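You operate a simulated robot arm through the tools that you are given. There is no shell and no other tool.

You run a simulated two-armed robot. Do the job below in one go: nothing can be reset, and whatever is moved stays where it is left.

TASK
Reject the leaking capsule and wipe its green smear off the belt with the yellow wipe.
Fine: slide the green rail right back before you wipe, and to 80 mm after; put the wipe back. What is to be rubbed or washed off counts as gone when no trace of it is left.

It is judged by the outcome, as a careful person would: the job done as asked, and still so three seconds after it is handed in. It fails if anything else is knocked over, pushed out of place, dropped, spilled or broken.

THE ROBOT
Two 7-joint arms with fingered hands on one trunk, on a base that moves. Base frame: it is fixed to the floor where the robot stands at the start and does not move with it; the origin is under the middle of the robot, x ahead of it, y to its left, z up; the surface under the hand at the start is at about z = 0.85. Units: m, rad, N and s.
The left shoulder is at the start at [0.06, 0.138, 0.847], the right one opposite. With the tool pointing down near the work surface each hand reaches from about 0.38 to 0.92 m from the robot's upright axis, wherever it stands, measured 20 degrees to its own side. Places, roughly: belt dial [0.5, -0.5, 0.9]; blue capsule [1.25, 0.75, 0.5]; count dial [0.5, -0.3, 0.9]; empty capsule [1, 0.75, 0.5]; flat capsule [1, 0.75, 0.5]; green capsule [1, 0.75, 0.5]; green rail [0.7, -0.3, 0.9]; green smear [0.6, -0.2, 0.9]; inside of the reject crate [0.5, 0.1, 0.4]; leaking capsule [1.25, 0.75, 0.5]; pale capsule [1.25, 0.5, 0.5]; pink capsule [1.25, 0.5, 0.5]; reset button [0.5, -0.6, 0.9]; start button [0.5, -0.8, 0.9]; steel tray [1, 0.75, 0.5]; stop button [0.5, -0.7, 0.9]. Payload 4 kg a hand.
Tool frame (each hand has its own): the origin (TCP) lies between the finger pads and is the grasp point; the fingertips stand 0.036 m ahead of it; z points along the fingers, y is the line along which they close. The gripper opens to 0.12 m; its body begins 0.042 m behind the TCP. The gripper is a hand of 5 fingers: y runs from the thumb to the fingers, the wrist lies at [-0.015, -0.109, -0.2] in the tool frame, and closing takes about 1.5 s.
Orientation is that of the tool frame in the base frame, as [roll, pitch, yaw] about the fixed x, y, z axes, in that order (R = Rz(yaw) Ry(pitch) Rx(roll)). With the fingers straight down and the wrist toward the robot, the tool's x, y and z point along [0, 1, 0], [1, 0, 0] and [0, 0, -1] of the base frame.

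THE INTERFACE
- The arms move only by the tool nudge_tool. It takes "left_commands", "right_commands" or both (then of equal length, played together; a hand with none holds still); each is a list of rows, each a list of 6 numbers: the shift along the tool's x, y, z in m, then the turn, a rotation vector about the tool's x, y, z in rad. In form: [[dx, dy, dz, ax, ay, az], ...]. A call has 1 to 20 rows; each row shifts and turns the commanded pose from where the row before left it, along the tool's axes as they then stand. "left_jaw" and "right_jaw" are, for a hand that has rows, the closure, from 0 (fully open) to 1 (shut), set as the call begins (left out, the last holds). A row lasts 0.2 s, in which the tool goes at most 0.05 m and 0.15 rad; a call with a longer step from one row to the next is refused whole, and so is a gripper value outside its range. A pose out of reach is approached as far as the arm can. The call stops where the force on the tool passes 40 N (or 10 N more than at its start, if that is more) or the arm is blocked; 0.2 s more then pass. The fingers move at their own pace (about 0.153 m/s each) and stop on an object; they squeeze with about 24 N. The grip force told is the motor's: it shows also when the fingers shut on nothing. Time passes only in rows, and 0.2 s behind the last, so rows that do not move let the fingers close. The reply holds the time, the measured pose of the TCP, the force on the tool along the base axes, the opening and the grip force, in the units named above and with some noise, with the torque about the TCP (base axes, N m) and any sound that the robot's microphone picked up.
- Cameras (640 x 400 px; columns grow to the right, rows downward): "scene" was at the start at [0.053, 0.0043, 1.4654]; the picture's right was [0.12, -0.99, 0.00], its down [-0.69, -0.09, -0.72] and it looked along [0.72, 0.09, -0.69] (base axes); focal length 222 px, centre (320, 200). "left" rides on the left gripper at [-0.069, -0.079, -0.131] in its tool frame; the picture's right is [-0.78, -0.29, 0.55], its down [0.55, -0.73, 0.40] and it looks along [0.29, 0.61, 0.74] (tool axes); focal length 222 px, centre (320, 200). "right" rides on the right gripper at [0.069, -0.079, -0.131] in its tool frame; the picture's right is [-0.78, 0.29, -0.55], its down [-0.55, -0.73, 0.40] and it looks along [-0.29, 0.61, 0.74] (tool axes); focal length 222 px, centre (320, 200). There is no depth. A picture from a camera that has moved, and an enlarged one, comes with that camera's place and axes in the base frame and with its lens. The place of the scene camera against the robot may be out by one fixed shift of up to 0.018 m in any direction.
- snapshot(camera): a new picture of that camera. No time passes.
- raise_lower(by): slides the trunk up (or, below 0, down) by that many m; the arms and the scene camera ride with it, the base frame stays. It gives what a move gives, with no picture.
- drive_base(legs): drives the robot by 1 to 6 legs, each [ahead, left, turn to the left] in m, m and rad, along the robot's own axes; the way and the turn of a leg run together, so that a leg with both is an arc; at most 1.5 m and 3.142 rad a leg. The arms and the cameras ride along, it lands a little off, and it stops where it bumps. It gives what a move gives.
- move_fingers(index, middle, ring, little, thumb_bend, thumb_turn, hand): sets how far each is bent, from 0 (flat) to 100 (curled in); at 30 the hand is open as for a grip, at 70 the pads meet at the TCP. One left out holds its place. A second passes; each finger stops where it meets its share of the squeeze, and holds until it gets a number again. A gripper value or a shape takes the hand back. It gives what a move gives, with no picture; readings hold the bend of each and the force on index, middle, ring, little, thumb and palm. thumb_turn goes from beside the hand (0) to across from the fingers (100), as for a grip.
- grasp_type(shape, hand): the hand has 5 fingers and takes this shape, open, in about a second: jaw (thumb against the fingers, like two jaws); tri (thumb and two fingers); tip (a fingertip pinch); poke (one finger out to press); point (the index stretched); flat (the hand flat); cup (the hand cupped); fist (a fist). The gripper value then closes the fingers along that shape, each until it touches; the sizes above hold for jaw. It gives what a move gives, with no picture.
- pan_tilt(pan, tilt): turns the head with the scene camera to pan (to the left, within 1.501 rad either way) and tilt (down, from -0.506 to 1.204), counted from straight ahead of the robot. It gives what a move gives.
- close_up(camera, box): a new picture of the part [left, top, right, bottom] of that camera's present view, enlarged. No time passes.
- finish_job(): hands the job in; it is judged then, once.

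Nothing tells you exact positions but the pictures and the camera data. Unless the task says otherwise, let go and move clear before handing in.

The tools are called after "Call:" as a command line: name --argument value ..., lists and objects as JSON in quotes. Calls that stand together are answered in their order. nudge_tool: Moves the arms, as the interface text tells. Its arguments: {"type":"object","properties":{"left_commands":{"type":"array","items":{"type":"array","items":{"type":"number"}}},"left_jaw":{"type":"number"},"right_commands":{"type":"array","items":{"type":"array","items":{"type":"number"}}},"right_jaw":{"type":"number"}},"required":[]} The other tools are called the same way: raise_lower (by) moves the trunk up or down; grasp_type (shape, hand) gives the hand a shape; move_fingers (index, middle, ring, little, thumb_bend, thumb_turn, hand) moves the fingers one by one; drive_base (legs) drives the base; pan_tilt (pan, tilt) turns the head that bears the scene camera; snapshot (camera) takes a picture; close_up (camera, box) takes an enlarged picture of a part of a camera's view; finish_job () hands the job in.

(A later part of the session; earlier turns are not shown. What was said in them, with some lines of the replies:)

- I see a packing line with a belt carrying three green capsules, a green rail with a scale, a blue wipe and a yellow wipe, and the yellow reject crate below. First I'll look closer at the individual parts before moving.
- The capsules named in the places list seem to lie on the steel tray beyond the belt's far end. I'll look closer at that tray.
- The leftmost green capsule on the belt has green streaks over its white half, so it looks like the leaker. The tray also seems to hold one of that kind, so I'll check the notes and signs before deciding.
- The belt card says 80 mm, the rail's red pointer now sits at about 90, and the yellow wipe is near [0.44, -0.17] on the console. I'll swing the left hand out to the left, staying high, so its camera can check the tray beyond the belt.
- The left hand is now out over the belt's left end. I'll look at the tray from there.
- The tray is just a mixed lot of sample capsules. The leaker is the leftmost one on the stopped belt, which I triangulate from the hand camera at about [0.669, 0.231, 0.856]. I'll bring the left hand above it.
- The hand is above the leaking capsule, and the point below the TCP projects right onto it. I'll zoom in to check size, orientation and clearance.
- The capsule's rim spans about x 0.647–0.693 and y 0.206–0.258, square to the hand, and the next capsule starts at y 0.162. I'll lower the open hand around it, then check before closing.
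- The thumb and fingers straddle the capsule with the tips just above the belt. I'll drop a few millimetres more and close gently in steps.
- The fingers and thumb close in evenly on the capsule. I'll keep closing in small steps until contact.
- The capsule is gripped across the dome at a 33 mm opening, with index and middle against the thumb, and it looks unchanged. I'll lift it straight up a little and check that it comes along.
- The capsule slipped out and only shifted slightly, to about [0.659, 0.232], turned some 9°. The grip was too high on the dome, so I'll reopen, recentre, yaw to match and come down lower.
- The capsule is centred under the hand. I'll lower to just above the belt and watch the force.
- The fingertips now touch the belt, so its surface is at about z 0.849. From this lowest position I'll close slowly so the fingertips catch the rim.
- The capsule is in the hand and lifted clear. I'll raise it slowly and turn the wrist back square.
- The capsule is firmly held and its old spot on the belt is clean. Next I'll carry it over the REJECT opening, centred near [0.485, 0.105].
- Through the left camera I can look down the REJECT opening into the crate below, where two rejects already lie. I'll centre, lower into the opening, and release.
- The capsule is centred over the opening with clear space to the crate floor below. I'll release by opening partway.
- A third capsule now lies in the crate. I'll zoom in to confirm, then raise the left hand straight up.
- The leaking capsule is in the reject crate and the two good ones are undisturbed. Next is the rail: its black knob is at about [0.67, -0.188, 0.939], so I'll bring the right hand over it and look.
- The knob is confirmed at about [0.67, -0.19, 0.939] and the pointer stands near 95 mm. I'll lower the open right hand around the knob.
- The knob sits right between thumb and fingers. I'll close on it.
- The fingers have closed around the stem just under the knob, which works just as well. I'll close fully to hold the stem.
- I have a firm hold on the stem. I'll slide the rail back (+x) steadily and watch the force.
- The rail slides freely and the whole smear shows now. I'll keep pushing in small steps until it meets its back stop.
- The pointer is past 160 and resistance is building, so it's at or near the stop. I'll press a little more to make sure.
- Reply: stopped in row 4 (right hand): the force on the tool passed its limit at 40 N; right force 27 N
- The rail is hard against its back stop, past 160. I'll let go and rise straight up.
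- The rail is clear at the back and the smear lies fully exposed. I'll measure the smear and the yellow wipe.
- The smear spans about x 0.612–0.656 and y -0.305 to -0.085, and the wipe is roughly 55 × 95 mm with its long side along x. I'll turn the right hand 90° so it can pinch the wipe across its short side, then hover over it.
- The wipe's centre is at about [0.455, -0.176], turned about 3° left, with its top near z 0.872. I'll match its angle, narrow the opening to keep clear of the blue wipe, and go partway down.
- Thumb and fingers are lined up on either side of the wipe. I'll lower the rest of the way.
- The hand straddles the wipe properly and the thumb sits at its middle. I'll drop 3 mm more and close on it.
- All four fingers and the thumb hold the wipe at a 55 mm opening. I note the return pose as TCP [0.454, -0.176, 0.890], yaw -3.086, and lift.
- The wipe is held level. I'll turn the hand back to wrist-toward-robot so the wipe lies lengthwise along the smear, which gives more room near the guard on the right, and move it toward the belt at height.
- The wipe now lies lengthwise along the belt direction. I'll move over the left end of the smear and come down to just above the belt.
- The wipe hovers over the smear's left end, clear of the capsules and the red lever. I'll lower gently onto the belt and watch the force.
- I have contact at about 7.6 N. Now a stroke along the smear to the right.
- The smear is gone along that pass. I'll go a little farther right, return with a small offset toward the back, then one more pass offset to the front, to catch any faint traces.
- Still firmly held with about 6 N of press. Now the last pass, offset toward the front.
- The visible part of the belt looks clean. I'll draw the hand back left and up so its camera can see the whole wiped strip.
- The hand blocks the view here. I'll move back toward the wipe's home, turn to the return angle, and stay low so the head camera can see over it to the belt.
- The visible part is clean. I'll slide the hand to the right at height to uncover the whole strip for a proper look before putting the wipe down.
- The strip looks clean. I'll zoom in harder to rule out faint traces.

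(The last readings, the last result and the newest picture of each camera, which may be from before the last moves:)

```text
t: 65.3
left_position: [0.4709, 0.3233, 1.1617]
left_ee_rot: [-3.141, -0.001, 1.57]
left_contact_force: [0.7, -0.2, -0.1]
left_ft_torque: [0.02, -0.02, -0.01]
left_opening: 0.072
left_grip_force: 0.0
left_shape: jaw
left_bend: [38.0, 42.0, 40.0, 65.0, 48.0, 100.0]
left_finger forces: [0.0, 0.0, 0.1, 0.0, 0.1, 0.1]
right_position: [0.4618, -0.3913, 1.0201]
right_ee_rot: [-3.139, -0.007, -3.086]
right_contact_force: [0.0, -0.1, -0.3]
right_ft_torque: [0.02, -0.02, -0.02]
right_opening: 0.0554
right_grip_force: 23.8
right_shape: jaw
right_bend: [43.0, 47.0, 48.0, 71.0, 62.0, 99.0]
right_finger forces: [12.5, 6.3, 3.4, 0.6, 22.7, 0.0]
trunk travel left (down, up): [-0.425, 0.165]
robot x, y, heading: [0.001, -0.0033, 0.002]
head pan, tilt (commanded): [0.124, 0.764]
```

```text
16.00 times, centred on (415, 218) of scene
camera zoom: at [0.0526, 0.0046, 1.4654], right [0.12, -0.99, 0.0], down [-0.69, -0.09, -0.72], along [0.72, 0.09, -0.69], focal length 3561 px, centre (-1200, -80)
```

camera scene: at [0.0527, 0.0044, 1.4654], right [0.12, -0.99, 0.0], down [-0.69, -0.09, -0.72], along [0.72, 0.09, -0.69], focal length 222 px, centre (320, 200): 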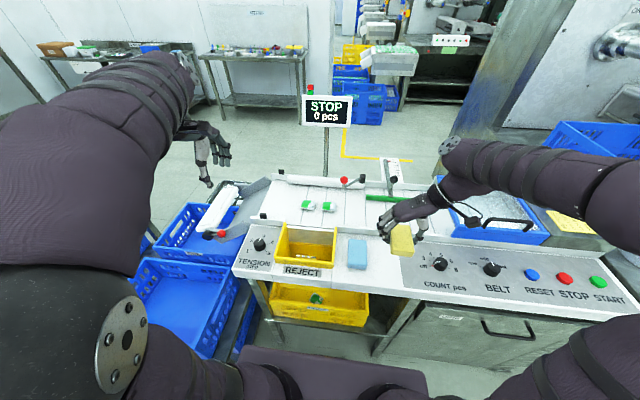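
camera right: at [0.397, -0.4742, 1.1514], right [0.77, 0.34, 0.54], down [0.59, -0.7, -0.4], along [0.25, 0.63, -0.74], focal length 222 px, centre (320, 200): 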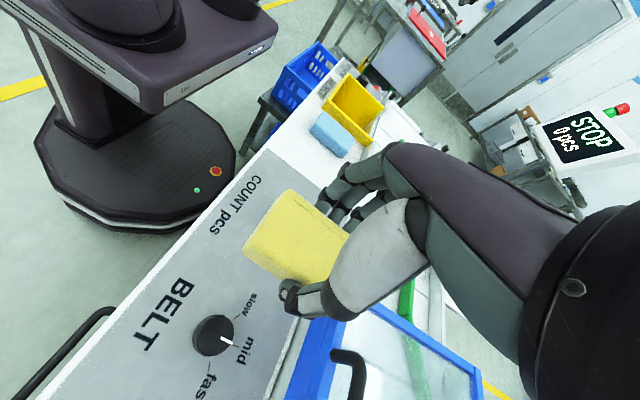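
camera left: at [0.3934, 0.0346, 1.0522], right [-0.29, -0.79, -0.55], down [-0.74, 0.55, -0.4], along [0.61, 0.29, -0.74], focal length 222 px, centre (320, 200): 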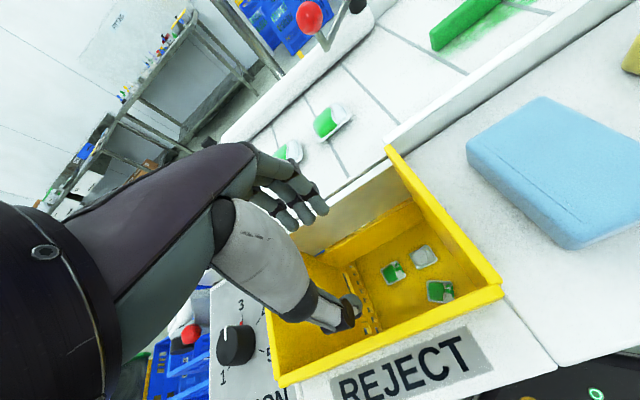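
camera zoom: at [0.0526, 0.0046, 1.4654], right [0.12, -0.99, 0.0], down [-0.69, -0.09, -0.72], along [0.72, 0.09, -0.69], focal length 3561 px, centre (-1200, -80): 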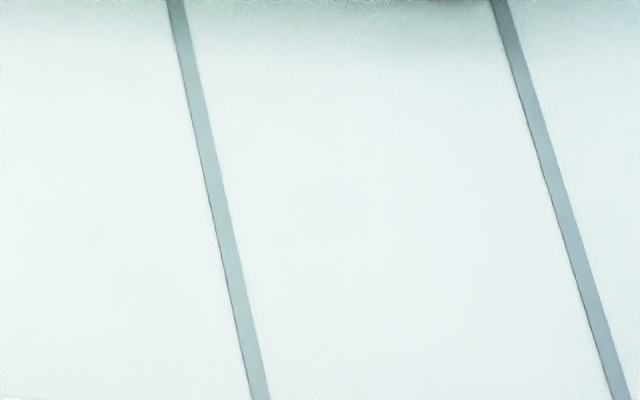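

No trace is left on the belt. Now I'll bring the wipe back above its original spot.

Call:
nudge_tool --right_commands '[[0, 0.043, 0, 0, 0, 0], [0, 0.043, 0, 0, 0, 0], [0, 0.043, 0, 0, 0, 0], [0, 0.043, 0, 0, 0, 0], [-0.003, 0.043, 0.02, 0, 0, 0], [0, 0, 0.03, 0, 0, 0], [0, 0, 0.03, 0, 0, 0], [0, 0, 0.02, 0, 0, 0], [0, 0, 0, 0, 0, 0]]'

Call:
snapshot --camera "right"

Call:
close_up --camera "scene" --box '[340, 200, 480, 290]'

```text
t: 67.3
left_position: [0.4718, 0.3229, 1.1613]
left_ee_rot: [-3.141, 0.002, 1.571]
left_contact_force: [-0.9, 0.4, 0.3]
left_ft_torque: [0.05, 0.02, 0.0]
left_opening: 0.0719
left_grip_force: 0.0
left_shape: jaw
left_bend: [38.0, 42.0, 40.0, 65.0, 48.0, 100.0]
left_finger forces: [0.1, 0.0, 0.1, 0.0, 0.0, 0.0]
right_position: [0.4564, -0.1773, 0.9188]
right_ee_rot: [-3.14, -0.005, -3.086]
right_contact_force: [0.8, 0.6, -0.1]
right_ft_torque: [-0.01, 0.0, 0.0]
right_opening: 0.0555
right_grip_force: 24.4
right_shape: jaw
right_bend: [43.0, 47.0, 48.0, 71.0, 62.0, 99.0]
right_finger forces: [12.6, 6.3, 3.4, 0.6, 22.8, 0.0]
trunk travel left (down, up): [-0.425, 0.165]
robot x, y, heading: [-0.0001, 0.0017, -0.0]
head pan, tilt (commanded): [0.124, 0.764]
```

```text
taken
camera right: at [0.3927, -0.2606, 1.0498], right [0.77, 0.33, 0.54], down [0.59, -0.7, -0.4], along [0.25, 0.63, -0.74], focal length 222 px, centre (320, 200)
```

right: 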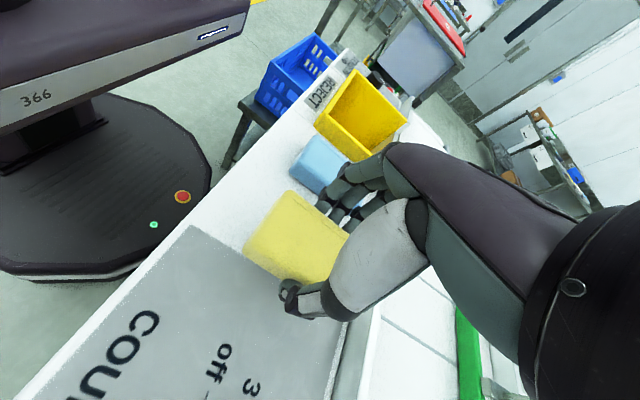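

```text
4.44 times, centred on (410, 245) of scene
camera zoom: at [0.0527, 0.0043, 1.4654], right [0.12, -0.99, 0.0], down [-0.69, -0.09, -0.72], along [0.72, 0.09, -0.69], focal length 989 px, centre (-80, 0)
```

zoom: 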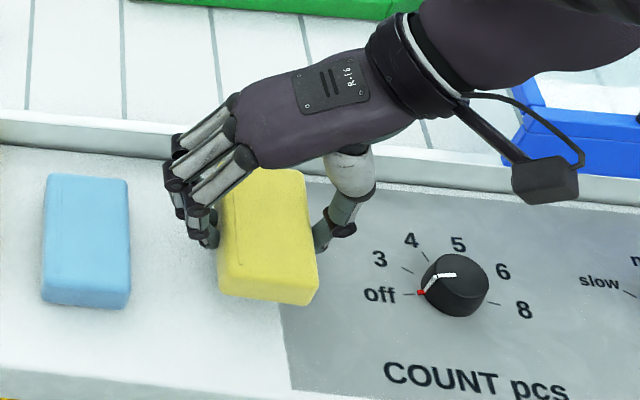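

I'm aligned over the original spot. I'll set it down gently.

Call:
nudge_tool --right_commands '[[0.0027, 0.001, 0.012, 0, 0, 0], [0, 0, 0.008, 0, 0, 0], [0, 0, 0.004, 0, 0, 0], [0, 0, 0.002, 0, 0, 0], [0, 0, 0.001, 0, 0, 0]]'

```text
t: 68.5
left_position: [0.4715, 0.3229, 1.1619]
left_ee_rot: [-3.14, 0.0, 1.573]
left_contact_force: [0.7, 0.2, 0.6]
left_ft_torque: [-0.02, -0.03, 0.01]
left_opening: 0.0715
left_grip_force: 0.1
left_shape: jaw
left_bend: [38.0, 42.0, 40.0, 65.0, 48.0, 100.0]
left_finger forces: [0.1, 0.0, 0.1, 0.1, 0.1, 0.1]
right_position: [0.4519, -0.1744, 0.8935]
right_ee_rot: [-3.139, -0.006, -3.086]
right_contact_force: [0.9, 0.2, -0.8]
right_ft_torque: [-0.02, 0.02, 0.0]
right_opening: 0.0557
right_grip_force: 24.3
right_shape: jaw
right_bend: [43.0, 47.0, 48.0, 71.0, 62.0, 99.0]
right_finger forces: [12.6, 6.2, 3.3, 0.6, 22.8, 0.0]
trunk travel left (down, up): [-0.425, 0.165]
robot x, y, heading: [0.0008, -0.002, -0.003]
head pan, tilt (commanded): [0.124, 0.764]
```

Call:
nudge_tool --right_commands '[[-0.001, -0.001, 0.0015, 0, 0, 0], [0, 0, 0.001, 0, 0, 0], [0, 0, 0, 0, 0, 0]]'

```text
t: 69.3
left_position: [0.4709, 0.323, 1.1626]
left_ee_rot: [3.141, -0.001, 1.57]
left_contact_force: [0.0, 0.0, -0.4]
left_ft_torque: [0.0, 0.01, 0.02]
left_opening: 0.072
left_grip_force: 0.2
left_shape: jaw
left_bend: [38.0, 42.0, 40.0, 65.0, 48.0, 100.0]
left_finger forces: [0.0, 0.0, 0.1, 0.0, 0.0, 0.0]
right_position: [0.4523, -0.1748, 0.8907]
right_ee_rot: [-3.138, -0.006, -3.086]
right_contact_force: [0.1, -0.5, 3.8]
right_ft_torque: [-0.03, -0.04, -0.04]
right_opening: 0.0554
right_grip_force: 24.2
right_shape: jaw
right_bend: [43.0, 47.0, 48.0, 71.0, 62.0, 99.0]
right_finger forces: [12.6, 6.3, 3.5, 0.8, 23.0, 0.0]
trunk travel left (down, up): [-0.425, 0.165]
robot x, y, heading: [0.0028, -0.0023, -0.002]
head pan, tilt (commanded): [0.124, 0.764]
```

The wipe rests on the console with a light 4 N touch. I'll open the fingers partway so they stay clear of the blue wipe.

Call:
nudge_tool --right_commands '[[0, 0, 0, 0, 0, 0], [0, 0, 0, 0, 0, 0], [0, 0, 0, 0, 0, 0], [0, 0, 0, 0, 0, 0], [0, 0, 0, 0, 0, 0]]' --right_jaw 0.32

Call:
close_up --camera "right" --box '[180, 130, 420, 350]'

Call:
close_up --camera "scene" --box '[340, 200, 480, 290]'

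```text
t: 70.5
left_position: [0.4722, 0.3247, 1.1615]
left_ee_rot: [3.14, 0.001, 1.572]
left_contact_force: [0.4, -0.2, 0.2]
left_ft_torque: [-0.02, 0.01, 0.03]
left_opening: 0.0717
left_grip_force: 0.2
left_shape: jaw
left_bend: [38.0, 42.0, 40.0, 65.0, 48.0, 100.0]
left_finger forces: [0.1, 0.0, 0.1, 0.0, 0.0, 0.1]
right_position: [0.4536, -0.1751, 0.89]
right_ee_rot: [-3.14, -0.007, -3.085]
right_contact_force: [0.1, -0.1, 0.4]
right_ft_torque: [-0.02, 0.0, 0.01]
right_opening: 0.0812
right_grip_force: 0.1
right_shape: jaw
right_bend: [35.0, 39.0, 37.0, 61.0, 43.0, 100.0]
right_finger forces: [0.1, 0.0, 0.0, 0.1, 0.0, 0.0]
trunk travel left (down, up): [-0.425, 0.165]
robot x, y, heading: [0.0012, -0.0003, 0.005]
head pan, tilt (commanded): [0.124, 0.764]
```

```text
1.82 times, centred on (300, 240) of right
camera zoom: at [0.389, -0.2585, 1.0208], right [0.77, 0.33, 0.54], down [0.59, -0.7, -0.4], along [0.25, 0.63, -0.74], focal length 404 px, centre (356, 127)
```

zoom: 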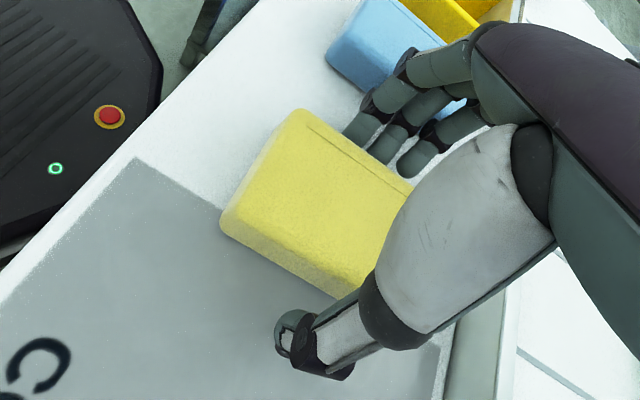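

```text
4.44 times, centred on (410, 245) of scene
camera zoom: at [0.0527, 0.0044, 1.4654], right [0.12, -0.99, 0.0], down [-0.69, -0.09, -0.72], along [0.72, 0.09, -0.69], focal length 989 px, centre (-80, 0)
```

zoom: 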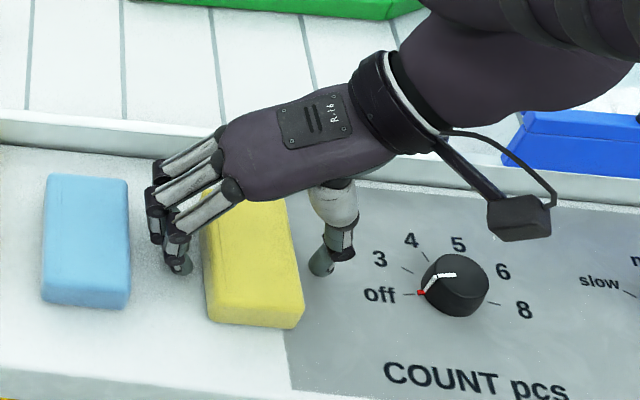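

The wipe is back in its original spot and free of the fingers. I'll lift straight up, turn the wrist back, and go to the rail knob.

Call:
nudge_tool --right_commands '[[0, 0, -0.015, 0, 0, 0], [0, 0, -0.03, 0, 0, 0], [0, 0, -0.04, 0, 0, 0], [0, 0, -0.04, 0, 0, 0], [0, 0, -0.04, 0, 0, 0], [0, 0, 0, 0, 0, 0.1355], [0, 0, 0, 0, 0, 0.1355], [0, 0, 0, 0, 0, 0.1355], [0, 0, 0, 0, 0, 0.1355], [0, 0, 0, 0, 0, 0.1355], [0, 0, 0, 0, 0, 0.1355], [0, 0, 0, 0, 0, 0.1355], [0, 0, 0, 0, 0, 0.1355], [0, 0, 0, 0, 0, 0.1355], [0, 0, 0, 0, 0, 0.1355], [0, 0, 0, 0, 0, 0.1355], [0, 0, 0, 0, 0, 0.1355], [0, 0, 0, 0, 0, 0]]' --right_jaw 0.2

Call:
snapshot --camera "right"

Call:
snapshot --camera "scene"

```text
t: 74.3
left_position: [0.4711, 0.3236, 1.1621]
left_ee_rot: [-3.139, -0.001, 1.57]
left_contact_force: [-0.2, -0.6, -0.1]
left_ft_torque: [0.03, 0.0, -0.02]
left_opening: 0.0719
left_grip_force: 0.1
left_shape: jaw
left_bend: [38.0, 42.0, 40.0, 65.0, 48.0, 100.0]
left_finger forces: [0.0, 0.0, 0.0, 0.1, 0.0, 0.0]
right_position: [0.4527, -0.1749, 1.0557]
right_ee_rot: [-3.136, 0.001, 1.571]
right_contact_force: [0.9, -0.1, 1.4]
right_ft_torque: [-0.01, -0.02, -0.02]
right_opening: 0.096
right_grip_force: 0.0
right_shape: jaw
right_bend: [32.0, 35.0, 34.0, 51.0, 39.0, 99.0]
right_finger forces: [0.1, 0.1, 0.0, 0.0, 0.0, 0.0]
trunk travel left (down, up): [-0.425, 0.165]
robot x, y, heading: [-0.0003, 0.0007, -0.004]
head pan, tilt (commanded): [0.124, 0.764]
```

```text
taken
camera right: at [0.3753, -0.1061, 1.186], right [0.29, -0.78, 0.55], down [-0.74, -0.55, -0.39], along [0.61, -0.29, -0.74], focal length 222 px, centre (320, 200)
```

right: 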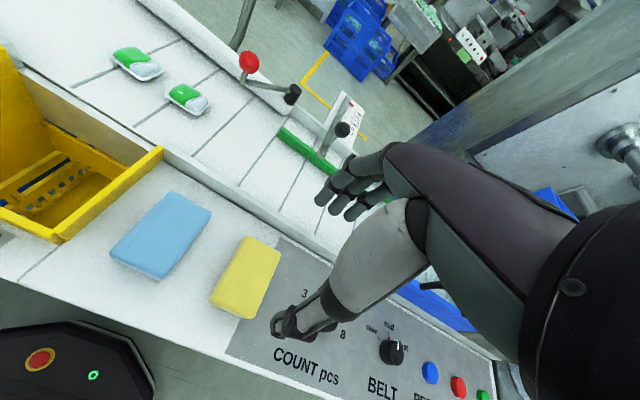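

```text
taken
camera scene: at [0.0527, 0.0043, 1.4654], right [0.12, -0.99, 0.0], down [-0.69, -0.09, -0.72], along [0.72, 0.09, -0.69], focal length 222 px, centre (320, 200)
```

scene: 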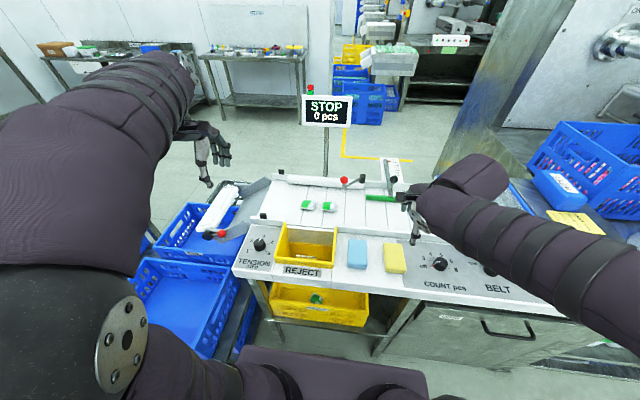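

The wipe is home and everything is in order. I'll move the right hand to the knob at the rail's back position and look.

Call:
nudge_tool --right_commands '[[-0.0026, 0.0414, -0.006, 0, 0, 0], [-0.0026, 0.0414, -0.006, 0, 0, 0], [-0.0026, 0.0414, -0.006, 0, 0, 0], [-0.0026, 0.0414, -0.006, 0, 0, 0], [-0.0026, 0.0414, -0.006, 0, 0, 0], [0, 0.03, 0, 0, 0, 0], [0, 0, 0, 0, 0, 0]]' --right_jaw 0.2

Call:
snapshot --camera "right"

Call:
close_up --camera "right" --box '[200, 100, 400, 260]'

Call:
close_up --camera "scene" --box '[350, 130, 470, 230]'

```text
t: 75.9
left_position: [0.4716, 0.3231, 1.1615]
left_ee_rot: [-3.141, -0.001, 1.571]
left_contact_force: [-0.2, 0.3, 1.1]
left_ft_torque: [0.02, 0.0, 0.03]
left_opening: 0.0717
left_grip_force: 0.0
left_shape: jaw
left_bend: [38.0, 42.0, 40.0, 65.0, 48.0, 100.0]
left_finger forces: [0.0, 0.1, 0.0, 0.0, 0.1, 0.0]
right_position: [0.6918, -0.1889, 1.0829]
right_ee_rot: [-3.133, 0.002, 1.569]
right_contact_force: [-0.5, 0.2, 0.2]
right_ft_torque: [0.0, 0.0, -0.01]
right_opening: 0.0958
right_grip_force: 0.0
right_shape: jaw
right_bend: [32.0, 35.0, 34.0, 51.0, 39.0, 99.0]
right_finger forces: [0.1, 0.0, 0.1, 0.1, 0.1, 0.0]
trunk travel left (down, up): [-0.425, 0.165]
robot x, y, heading: [0.0003, -0.0037, -0.002]
head pan, tilt (commanded): [0.124, 0.764]
```

```text
taken
camera right: at [0.6137, -0.1198, 1.2131], right [0.29, -0.78, 0.55], down [-0.74, -0.55, -0.39], along [0.61, -0.29, -0.74], focal length 222 px, centre (320, 200)
```

right: 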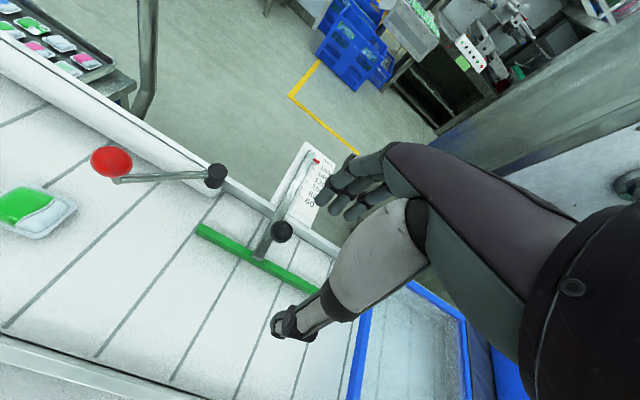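

```text
2.50 times, centred on (300, 180) of right
camera zoom: at [0.6137, -0.1198, 1.2131], right [0.29, -0.78, 0.55], down [-0.74, -0.55, -0.39], along [0.61, -0.29, -0.74], focal length 555 px, centre (370, 250)
```

zoom: 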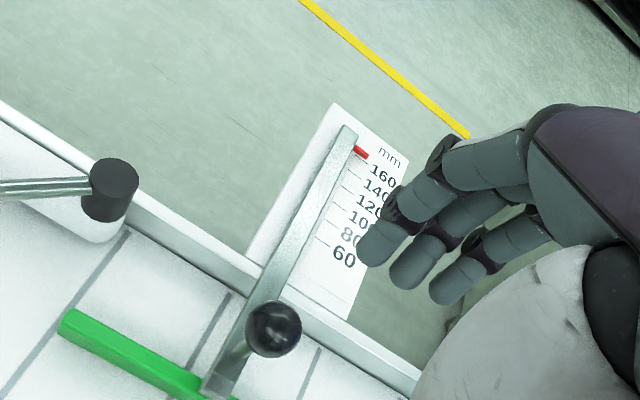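

```text
4.00 times, centred on (410, 180) of scene
camera zoom: at [0.0525, 0.0043, 1.4654], right [0.12, -0.99, 0.0], down [-0.69, -0.09, -0.72], along [0.72, 0.09, -0.69], focal length 890 px, centre (-40, 280)
```

zoom: 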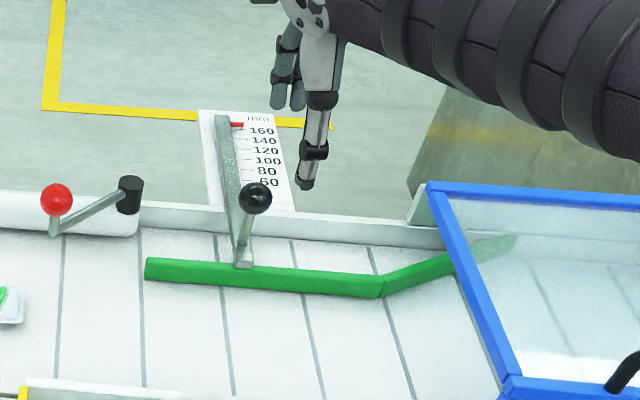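

The knob is now at about [0.754, -0.19, 0.939]. I'll come down around it as before.

Call:
nudge_tool --right_commands '[[-0.001, 0.031, 0, 0, 0, 0], [0, 0.031, 0, 0, 0, 0], [0, 0, 0.03, 0, 0, 0], [0, 0, 0.03, 0, 0, 0], [0, 0, 0.03, 0, 0, 0], [0, 0, 0.03, 0, 0, 0], [0, 0, 0.02, 0, 0, 0], [0, 0, 0, 0, 0, 0]]'

Call:
close_up --camera "right" --box '[200, 80, 420, 300]'

```text
t: 77.7
left_position: [0.4705, 0.3219, 1.162]
left_ee_rot: [3.141, 0.0, 1.571]
left_contact_force: [0.1, 0.6, 0.1]
left_ft_torque: [0.0, -0.03, -0.01]
left_opening: 0.0718
left_grip_force: 0.1
left_shape: jaw
left_bend: [38.0, 42.0, 40.0, 65.0, 48.0, 100.0]
left_finger forces: [0.0, 0.0, 0.1, 0.0, 0.0, 0.0]
right_position: [0.7521, -0.1874, 0.9431]
right_ee_rot: [-3.135, 0.002, 1.57]
right_contact_force: [0.0, -0.7, -0.2]
right_ft_torque: [-0.02, 0.0, 0.0]
right_opening: 0.0958
right_grip_force: 0.1
right_shape: jaw
right_bend: [32.0, 35.0, 34.0, 51.0, 39.0, 99.0]
right_finger forces: [0.0, 0.1, 0.1, 0.0, 0.0, 0.1]
trunk travel left (down, up): [-0.425, 0.165]
robot x, y, heading: [-0.0021, 0.0009, -0.0]
head pan, tilt (commanded): [0.124, 0.764]
```

```text
1.82 times, centred on (310, 190) of right
camera zoom: at [0.6747, -0.1194, 1.0734], right [0.29, -0.78, 0.55], down [-0.74, -0.55, -0.39], along [0.61, -0.29, -0.74], focal length 404 px, centre (338, 218)
```

zoom: 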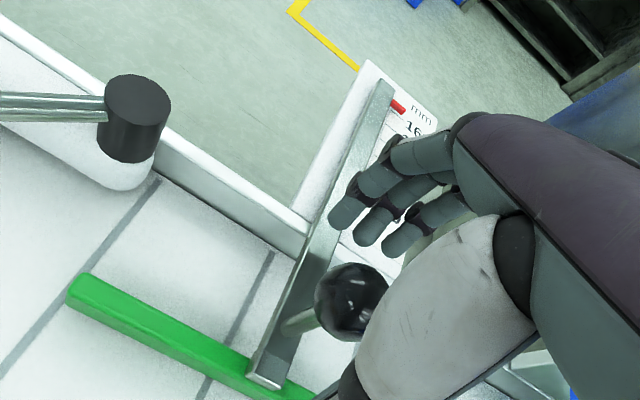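

The knob sits as before. I'll close on the stem.

Call:
nudge_tool --right_commands '[[0, 0, 0, 0, 0, 0], [0, 0, 0, 0, 0, 0], [0, 0, 0, 0, 0, 0], [0, 0, 0, 0, 0, 0], [0, 0, 0, 0, 0, 0], [0, 0, 0, 0, 0, 0], [0, 0, 0, 0, 0, 0]]' --right_jaw 1.0

Call:
close_up --camera "right" --box '[200, 80, 420, 300]'

```text
t: 79.3
left_position: [0.4708, 0.322, 1.1626]
left_ee_rot: [-3.141, 0.0, 1.569]
left_contact_force: [0.6, -0.4, 0.5]
left_ft_torque: [-0.03, 0.02, -0.01]
left_opening: 0.0717
left_grip_force: 0.0
left_shape: jaw
left_bend: [38.0, 42.0, 40.0, 65.0, 48.0, 100.0]
left_finger forces: [0.1, 0.0, 0.1, 0.0, 0.0, 0.0]
right_position: [0.7524, -0.1873, 0.9424]
right_ee_rot: [-3.134, 0.002, 1.57]
right_contact_force: [-10.6, 3.3, -4.5]
right_ft_torque: [0.11, 0.18, -0.03]
right_opening: 0.0
right_grip_force: 24.2
right_shape: jaw
right_bend: [70.0, 70.0, 70.0, 66.0, 71.0, 100.0]
right_finger forces: [11.6, 3.0, 0.0, 0.1, 23.7, 0.1]
trunk travel left (down, up): [-0.425, 0.165]
robot x, y, heading: [0.0003, -0.0002, 0.004]
head pan, tilt (commanded): [0.124, 0.764]
```

```text
1.82 times, centred on (310, 190) of right
camera zoom: at [0.674, -0.1191, 1.0734], right [0.3, -0.78, 0.55], down [-0.74, -0.55, -0.39], along [0.61, -0.29, -0.74], focal length 404 px, centre (338, 218)
```

zoom: 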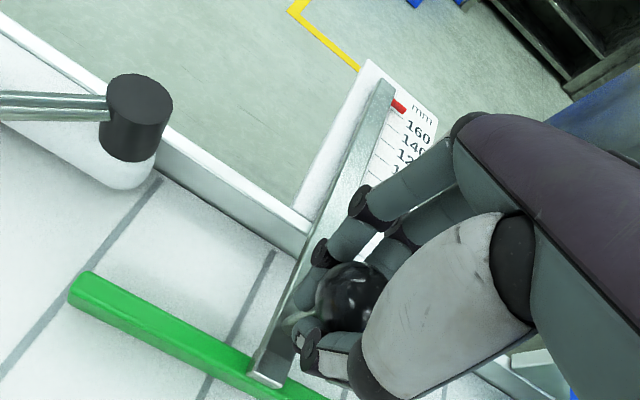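

I have the stem. I'll pull the rail forward about 85 mm, then read the scale.

Call:
nudge_tool --right_commands '[[0, -0.005, 0, 0, 0, 0], [0, -0.01, 0, 0, 0, 0], [0, -0.01, 0, 0, 0, 0], [0, -0.01, 0, 0, 0, 0], [0, -0.01, 0, 0, 0, 0], [0, -0.01, 0, 0, 0, 0], [0, -0.01, 0, 0, 0, 0], [0, -0.01, 0, 0, 0, 0], [0, -0.01, 0, 0, 0, 0], [0, 0, 0, 0, 0, 0]]'

Call:
close_up --camera "right" --box '[300, 60, 420, 180]'

Call:
close_up --camera "scene" --box '[370, 140, 440, 190]'

```text
t: 81.5
left_position: [0.4707, 0.324, 1.1611]
left_ee_rot: [-3.141, 0.002, 1.571]
left_contact_force: [0.2, 0.4, 0.0]
left_ft_torque: [-0.02, 0.03, -0.01]
left_opening: 0.0718
left_grip_force: 0.0
left_shape: jaw
left_bend: [38.0, 42.0, 40.0, 65.0, 48.0, 100.0]
left_finger forces: [0.0, 0.0, 0.0, 0.1, 0.0, 0.0]
right_position: [0.666, -0.1863, 0.9433]
right_ee_rot: [-3.135, 0.001, 1.573]
right_contact_force: [-2.4, 18.2, -5.1]
right_ft_torque: [0.44, 0.23, 0.12]
right_opening: 0.0003
right_grip_force: 24.1
right_shape: jaw
right_bend: [70.0, 70.0, 70.0, 66.0, 74.0, 100.0]
right_finger forces: [25.5, 6.0, 0.0, 0.1, 16.4, 0.1]
trunk travel left (down, up): [-0.425, 0.165]
robot x, y, heading: [0.0026, -0.0002, -0.0]
head pan, tilt (commanded): [0.124, 0.764]
```

```text
3.33 times, centred on (360, 120) of right
camera zoom: at [0.5871, -0.1184, 1.0735], right [0.3, -0.78, 0.55], down [-0.74, -0.55, -0.39], along [0.61, -0.29, -0.74], focal length 740 px, centre (187, 467)
```

zoom: 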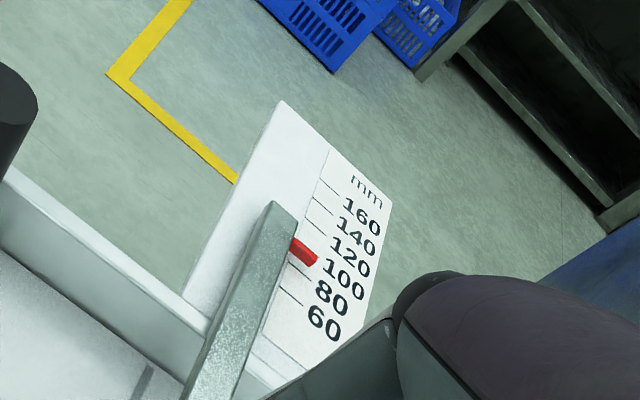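

```text
8.00 times, centred on (405, 165) of scene
camera zoom: at [0.0529, 0.0062, 1.4654], right [0.12, -0.99, 0.0], down [-0.69, -0.09, -0.72], along [0.72, 0.09, -0.69], focal length 1780 px, centre (-360, 480)
```

zoom: 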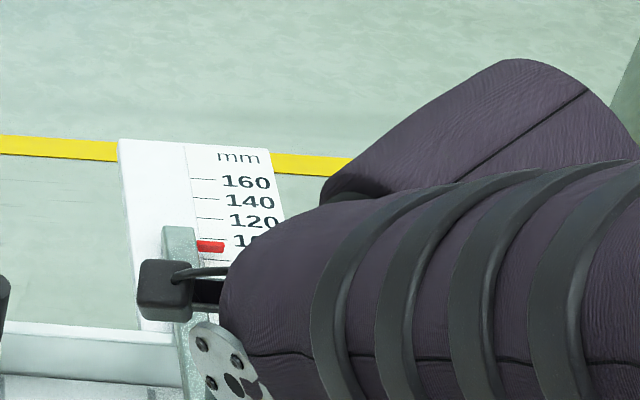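

Call:
close_up --camera "right" --box '[335, 85, 385, 145]'

Call:
close_up --camera "scene" --box '[380, 152, 415, 180]'

Call:
close_up --camera "left" --box '[540, 0, 640, 100]'

```text
6.67 times, centred on (360, 115) of right
camera zoom: at [0.5871, -0.1184, 1.0735], right [0.3, -0.78, 0.55], down [-0.74, -0.55, -0.39], along [0.61, -0.29, -0.74], focal length 1481 px, centre (53, 767)
```

zoom: 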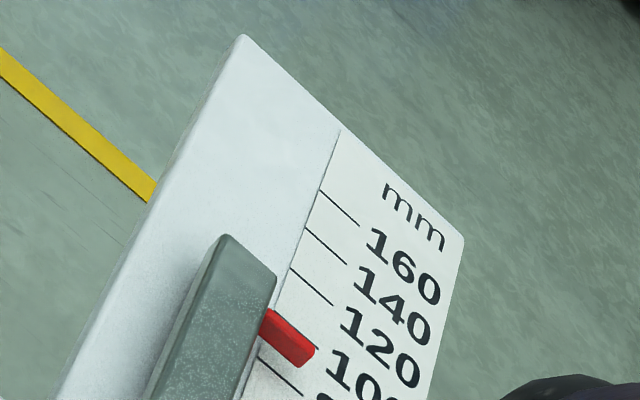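

```text
14.29 times, centred on (398, 166) of scene
camera zoom: at [0.0529, 0.0062, 1.4654], right [0.12, -0.99, 0.0], down [-0.69, -0.09, -0.72], along [0.72, 0.09, -0.69], focal length 3179 px, centre (-787, 686)
```

zoom: 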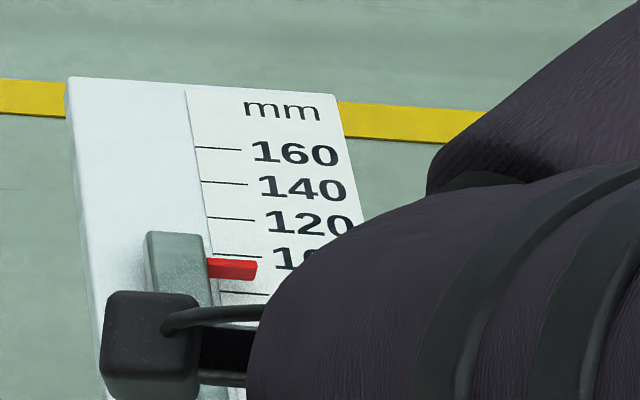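

```text
4.00 times, centred on (590, 50) of left
camera zoom: at [0.3921, 0.2562, 1.2919], right [-0.29, -0.79, -0.55], down [-0.74, 0.55, -0.4], along [0.61, 0.29, -0.74], focal length 888 px, centre (-760, 800)
```

zoom: 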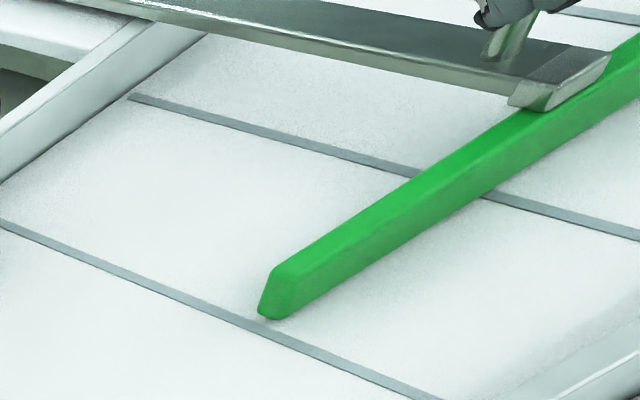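

By view the pointer now reads about 92, but it sits a little above the plate, so parallax makes it read high. I'll pull about 9 mm more, then check from several angles.

Call:
nudge_tool --right_commands '[[0, -0.003, 0, 0, 0, 0], [0, -0.003, 0, 0, 0, 0], [0, -0.003, 0, 0, 0, 0], [0, 0, 0, 0, 0, 0]]'

Call:
close_up --camera "right" --box '[325, 85, 385, 155]'

Call:
close_up --camera "scene" --box '[380, 152, 415, 180]'

```text
t: 82.5
left_position: [0.4716, 0.3238, 1.1612]
left_ee_rot: [-3.141, 0.001, 1.571]
left_contact_force: [0.4, 0.2, 0.2]
left_ft_torque: [-0.03, -0.01, 0.02]
left_opening: 0.0718
left_grip_force: 0.0
left_shape: jaw
left_bend: [38.0, 42.0, 40.0, 65.0, 48.0, 100.0]
left_finger forces: [0.0, 0.1, 0.0, 0.0, 0.0, 0.1]
right_position: [0.6591, -0.1872, 0.9432]
right_ee_rot: [-3.131, 0.001, 1.571]
right_contact_force: [2.1, 19.8, -10.6]
right_ft_torque: [0.45, 0.27, 0.19]
right_opening: 0.0
right_grip_force: 23.4
right_shape: jaw
right_bend: [70.0, 70.0, 70.0, 66.0, 74.0, 100.0]
right_finger forces: [27.6, 6.1, 0.0, 0.0, 14.3, 0.1]
trunk travel left (down, up): [-0.425, 0.165]
robot x, y, heading: [-0.0043, 0.0012, 0.0]
head pan, tilt (commanded): [0.124, 0.764]
```

```text
5.71 times, centred on (355, 120) of right
camera zoom: at [0.5802, -0.1185, 1.074], right [0.3, -0.78, 0.55], down [-0.74, -0.55, -0.39], along [0.61, -0.29, -0.74], focal length 1269 px, centre (120, 657)
```

zoom: 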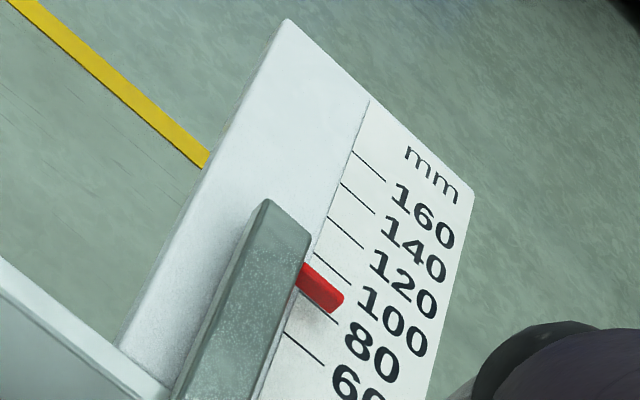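

```text
14.29 times, centred on (398, 166) of scene
camera zoom: at [0.0541, 0.0063, 1.4653], right [0.12, -0.99, 0.0], down [-0.69, -0.09, -0.72], along [0.71, 0.09, -0.69], focal length 3179 px, centre (-787, 686)
```

zoom: 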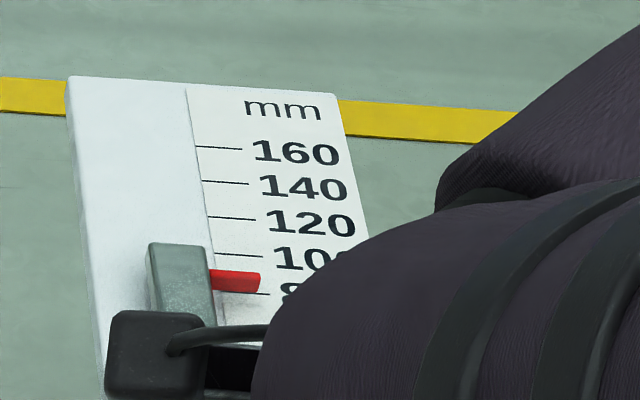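

It's close to 80 now. I'll release and raise the hand to read the scale without obstruction or load.

Call:
nudge_tool --right_commands '[[0, 0, 0, 0, 0, 0], [0, 0, 0, 0, 0, 0], [0, 0, 0, 0, 0, 0], [0, 0, 0, 0, 0, 0], [0, 0, 0, 0, 0, 0], [0, 0, -0.02, 0, 0, 0], [0, 0, -0.03, 0, 0, 0], [0, 0, -0.04, 0, 0, 0], [0, 0, -0.04, 0, 0, 0], [0, 0, -0.04, 0, 0, 0], [0, 0, 0, 0, 0, 0]]' --right_jaw 0.1

Call:
snapshot --camera "right"

Call:
close_up --camera "scene" --box '[380, 152, 415, 180]'

```text
t: 84.9
left_position: [0.4707, 0.3229, 1.1621]
left_ee_rot: [-3.141, 0.0, 1.569]
left_contact_force: [-0.8, -0.2, 0.1]
left_ft_torque: [-0.03, 0.0, -0.02]
left_opening: 0.0718
left_grip_force: 0.0
left_shape: jaw
left_bend: [38.0, 42.0, 40.0, 65.0, 48.0, 100.0]
left_finger forces: [0.0, 0.1, 0.1, 0.1, 0.0, 0.0]
right_position: [0.6589, -0.1898, 1.1133]
right_ee_rot: [-3.135, 0.002, 1.569]
right_contact_force: [-0.1, -0.3, -0.3]
right_ft_torque: [0.02, 0.0, 0.02]
right_opening: 0.108
right_grip_force: 0.0
right_shape: jaw
right_bend: [31.0, 32.0, 32.0, 31.0, 30.0, 98.0]
right_finger forces: [0.0, 0.1, 0.0, 0.1, 0.0, 0.0]
trunk travel left (down, up): [-0.425, 0.165]
robot x, y, heading: [-0.0007, -0.0008, -0.001]
head pan, tilt (commanded): [0.124, 0.764]
```

```text
taken
camera right: at [0.5792, -0.1218, 1.2443], right [0.3, -0.78, 0.55], down [-0.74, -0.55, -0.39], along [0.61, -0.29, -0.74], focal length 222 px, centre (320, 200)
```

right: 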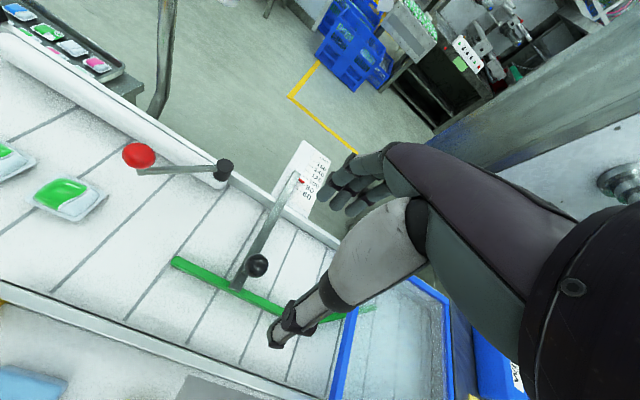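

```text
14.29 times, centred on (398, 166) of scene
camera zoom: at [0.0528, 0.0044, 1.4654], right [0.12, -0.99, 0.0], down [-0.69, -0.09, -0.72], along [0.72, 0.09, -0.69], focal length 3179 px, centre (-787, 686)
```

zoom: 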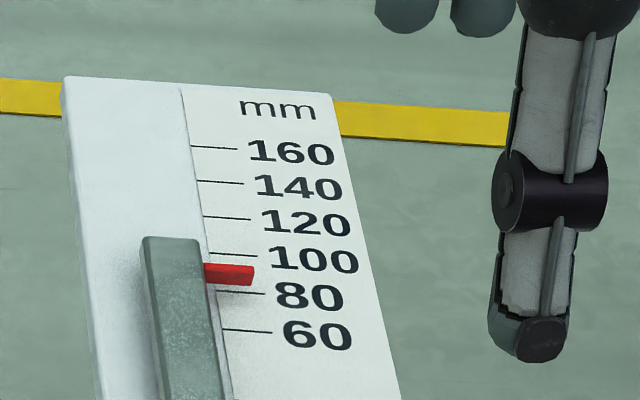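

Call:
close_up --camera "right" --box '[270, 135, 340, 225]'

Call:
close_up --camera "scene" --box '[390, 160, 410, 176]'

Call:
close_up --camera "right" --box '[285, 160, 325, 205]'

```text
4.44 times, centred on (305, 180) of right
camera zoom: at [0.5792, -0.1218, 1.2443], right [0.3, -0.78, 0.55], down [-0.74, -0.55, -0.39], along [0.61, -0.29, -0.74], focal length 987 px, centre (387, 289)
```

zoom: 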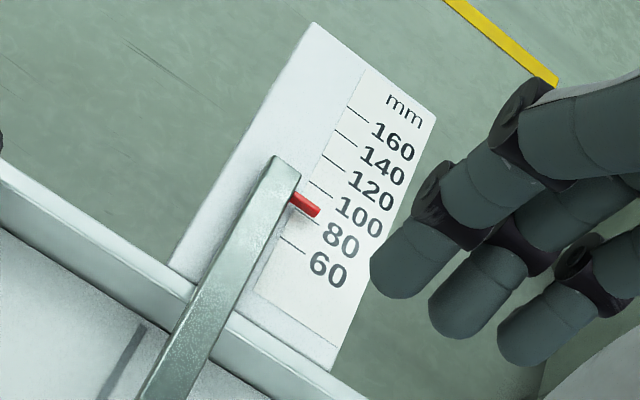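

```text
16.00 times, centred on (400, 168) of scene
camera zoom: at [0.0528, 0.0044, 1.4654], right [0.12, -0.99, 0.0], down [-0.69, -0.09, -0.72], along [0.72, 0.09, -0.69], focal length 3561 px, centre (-960, 712)
```

zoom: 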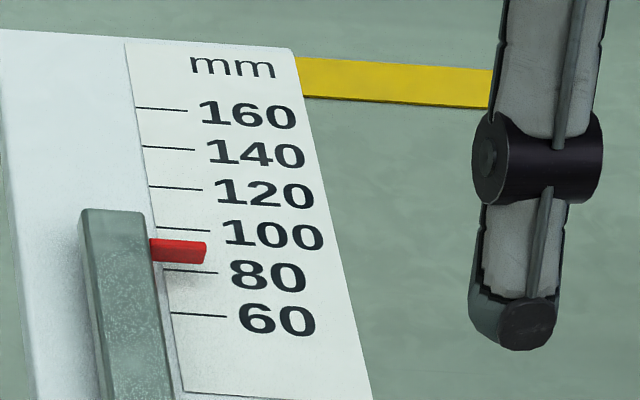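

```text
8.89 times, centred on (305, 182) of right
camera zoom: at [0.5792, -0.1218, 1.2443], right [0.3, -0.78, 0.55], down [-0.74, -0.55, -0.39], along [0.61, -0.29, -0.74], focal length 1974 px, centre (453, 356)
```

zoom: 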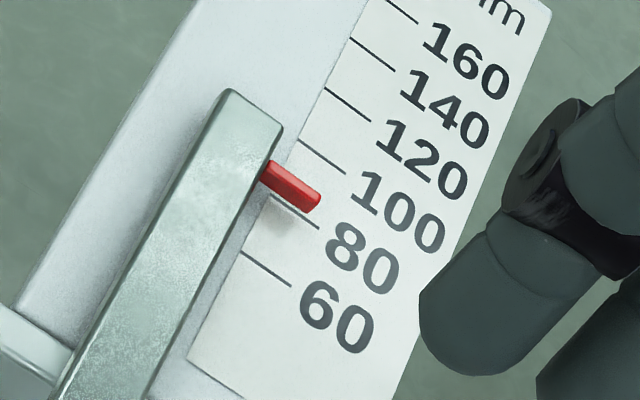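

Combining two viewing angles and cancelling parallax, the rail reads about 80 mm now. I'll check from a steeper angle by moving the right hand forward, staying high and clear of the screen.

Call:
nudge_tool --right_commands '[[0.01, 0.035, -0.009, 0, 0, 0], [0.01, 0.035, -0.009, 0, 0, 0], [0.01, 0.035, -0.009, 0, 0, 0], [0.01, 0.035, -0.009, 0, 0, 0], [0, 0, 0, 0, 0, 0]]'

Call:
snapshot --camera "right"

Call:
close_up --camera "right" --box '[255, 210, 315, 260]'

```text
t: 86.1
left_position: [0.4707, 0.3225, 1.1627]
left_ee_rot: [3.139, -0.001, 1.569]
left_contact_force: [0.3, 0.2, -0.7]
left_ft_torque: [0.02, -0.02, -0.02]
left_opening: 0.0719
left_grip_force: 0.0
left_shape: jaw
left_bend: [38.0, 42.0, 40.0, 65.0, 48.0, 100.0]
left_finger forces: [0.0, 0.0, 0.0, 0.0, 0.0, 0.0]
right_position: [0.7955, -0.151, 1.147]
right_ee_rot: [-3.135, 0.002, 1.571]
right_contact_force: [-0.7, -0.3, 0.4]
right_ft_torque: [0.03, -0.03, -0.02]
right_opening: 0.1079
right_grip_force: 0.0
right_shape: jaw
right_bend: [31.0, 32.0, 32.0, 31.0, 30.0, 98.0]
right_finger forces: [0.0, 0.0, 0.0, 0.0, 0.1, 0.0]
trunk travel left (down, up): [-0.425, 0.165]
robot x, y, heading: [0.0004, 0.0018, -0.003]
head pan, tilt (commanded): [0.124, 0.764]
```

```text
taken
camera right: at [0.717, -0.0825, 1.2786], right [0.29, -0.78, 0.55], down [-0.74, -0.55, -0.39], along [0.61, -0.29, -0.74], focal length 222 px, centre (320, 200)
```

right: 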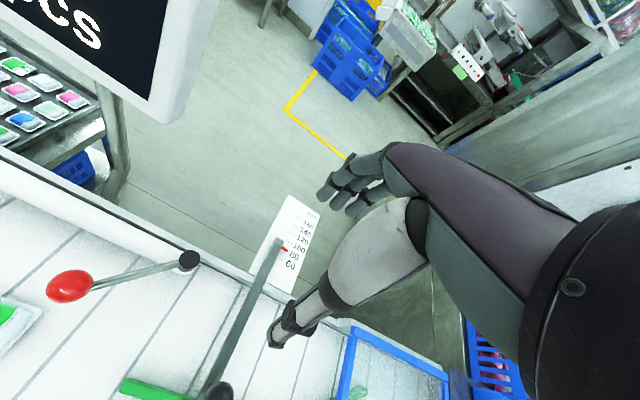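

```text
8.00 times, centred on (285, 235) of right
camera zoom: at [0.717, -0.0825, 1.2786], right [0.29, -0.78, 0.55], down [-0.74, -0.55, -0.39], along [0.61, -0.29, -0.74], focal length 1777 px, centre (600, -80)
```

zoom: 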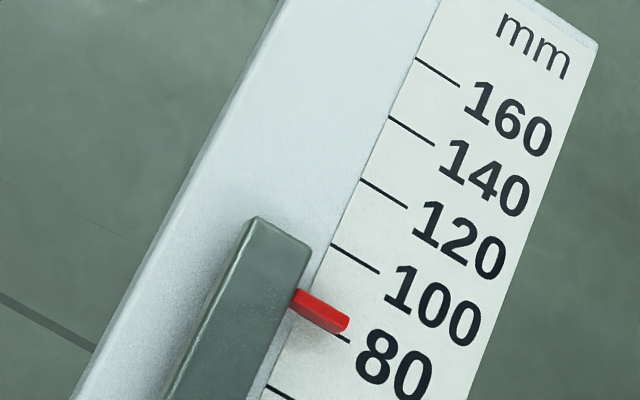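

From the steeper angle too, the parallax-free reading comes out at about 80 mm. I'll retreat the right hand to its starting place and do a last overall check.

Call:
nudge_tool --right_commands '[[-0.0264, -0.0343, -0.005, 0, 0, 0], [-0.0264, -0.0343, -0.005, 0, 0, 0], [-0.0264, -0.0343, -0.005, 0, 0, 0], [-0.0264, -0.0343, -0.005, 0, 0, 0], [-0.0264, -0.0343, -0.005, 0, 0, 0], [-0.0264, -0.0343, -0.005, 0, 0, 0], [-0.0264, -0.0343, -0.005, 0, 0, 0], [0, 0, 0, 0, 0, 0]]'

Call:
snapshot --camera "scene"

Call:
close_up --camera "scene" --box '[330, 130, 490, 290]'

Call:
close_up --camera "scene" --box '[220, 170, 380, 330]'

Call:
close_up --camera "scene" --box '[380, 145, 420, 180]'

Call:
snapshot --camera "right"

```text
t: 87.9
left_position: [0.4717, 0.3225, 1.1605]
left_ee_rot: [3.141, 0.001, 1.572]
left_contact_force: [0.4, -0.1, 0.3]
left_ft_torque: [0.01, 0.04, 0.01]
left_opening: 0.0719
left_grip_force: 0.0
left_shape: jaw
left_bend: [38.0, 42.0, 40.0, 65.0, 48.0, 100.0]
left_finger forces: [0.0, 0.1, 0.0, 0.0, 0.0, 0.0]
right_position: [0.5623, -0.3341, 1.1881]
right_ee_rot: [-3.134, 0.002, 1.573]
right_contact_force: [-0.1, 0.3, -0.4]
right_ft_torque: [-0.03, -0.01, -0.01]
right_opening: 0.1081
right_grip_force: 0.0
right_shape: jaw
right_bend: [31.0, 32.0, 32.0, 31.0, 30.0, 98.0]
right_finger forces: [0.1, 0.1, 0.0, 0.1, 0.1, 0.0]
trunk travel left (down, up): [-0.425, 0.165]
robot x, y, heading: [0.0028, 0.0041, 0.004]
head pan, tilt (commanded): [0.124, 0.764]
```

```text
taken
camera scene: at [0.0531, 0.0045, 1.4654], right [0.12, -0.99, 0.0], down [-0.69, -0.09, -0.72], along [0.72, 0.09, -0.69], focal length 222 px, centre (320, 200)
```

scene: 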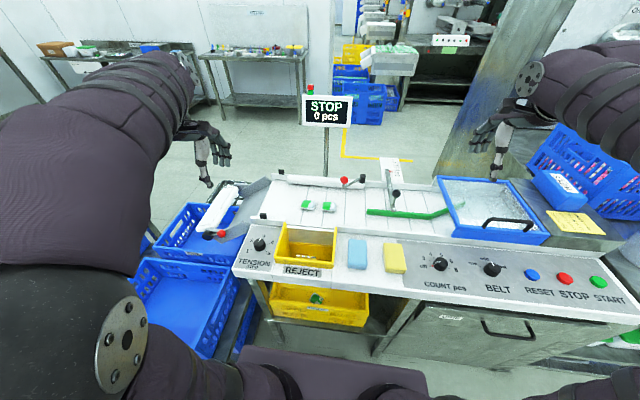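

```text
2.50 times, centred on (410, 210) of scene
camera zoom: at [0.0531, 0.0045, 1.4654], right [0.12, -0.99, 0.0], down [-0.69, -0.09, -0.72], along [0.72, 0.09, -0.69], focal length 556 px, centre (95, 175)
```

zoom: 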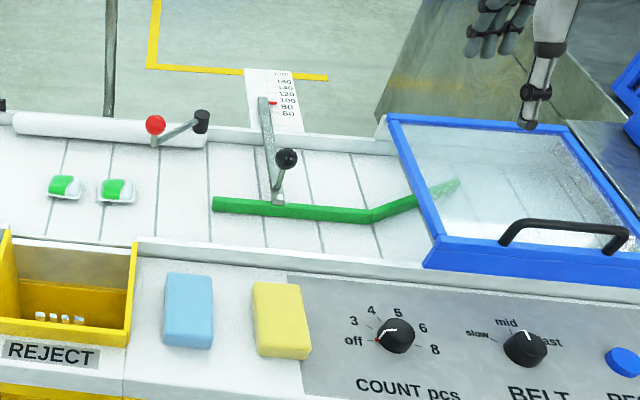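

```text
2.50 times, centred on (300, 250) of scene
camera zoom: at [0.0531, 0.0045, 1.4654], right [0.12, -0.99, 0.0], down [-0.69, -0.09, -0.72], along [0.72, 0.09, -0.69], focal length 556 px, centre (370, 75)
```

zoom: 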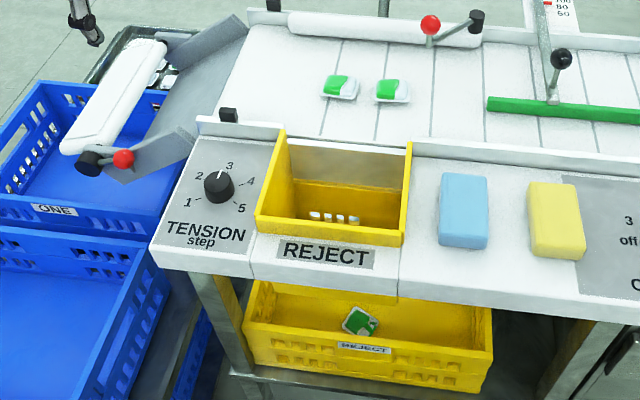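

```text
11.43 times, centred on (400, 162) of scene
camera zoom: at [0.0531, 0.0045, 1.4654], right [0.12, -0.99, 0.0], down [-0.69, -0.09, -0.72], along [0.72, 0.09, -0.69], focal length 2543 px, centre (-594, 629)
```

zoom: 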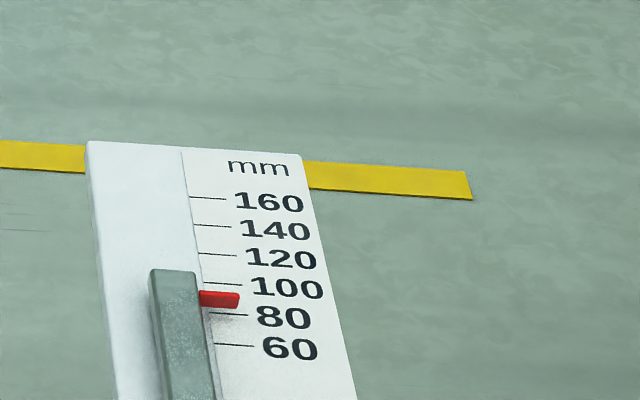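

```text
taken
camera right: at [0.4838, -0.2648, 1.3185], right [0.3, -0.78, 0.55], down [-0.74, -0.55, -0.39], along [0.61, -0.29, -0.74], focal length 222 px, centre (320, 200)
```

right: 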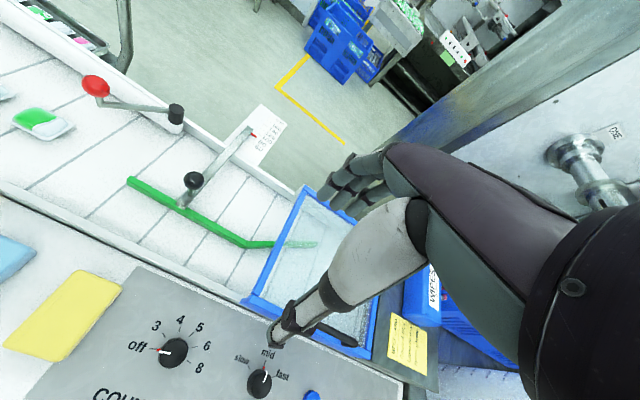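

The final check shows everything as asked:
- **Capsule:** the leaking one is in the reject crate, and the two good ones are undisturbed on the belt.
- **Belt:** no trace of green is left.
- **Wipe:** the yellow wipe is back in its place.
- **Rail:** it stands at about 80 mm once parallax is allowed for.

Both hands are empty and clear, so I'm handing the job in.

Call:
finish_job

```text
The job is handed in.
```

The leaking capsule is in the reject crate, its green smear is wiped off the belt, and the job is handed in. I haven't been told how it was judged.

- **Capsule:** I rejected the leftmost green capsule on the belt, the one with green streaks over its white half. My first grip slipped at the start of the lift and it shifted about 1 cm on the belt; the second lift held. The two good capsules were not touched. The places list puts a "leaking capsule" on the steel tray, and one there does look streaked. I took the tray for a mixed lot of samples and left it alone.
- **Smear:** I slid the rail right back to its stop, past 160 mm, and wiped the belt in three overlapping passes. Zoomed-in pictures afterwards show no trace of green.
- **Wipe:** The yellow wipe is back where it lay, to within a few millimetres.
- **Rail:** It now stands at about 80 mm. The pointer sits above the scale plate and reads high from any one angle, so I worked this out from three viewpoints; it should be within about 1 mm.

Both hands are empty and clear, and the belt is still stopped.
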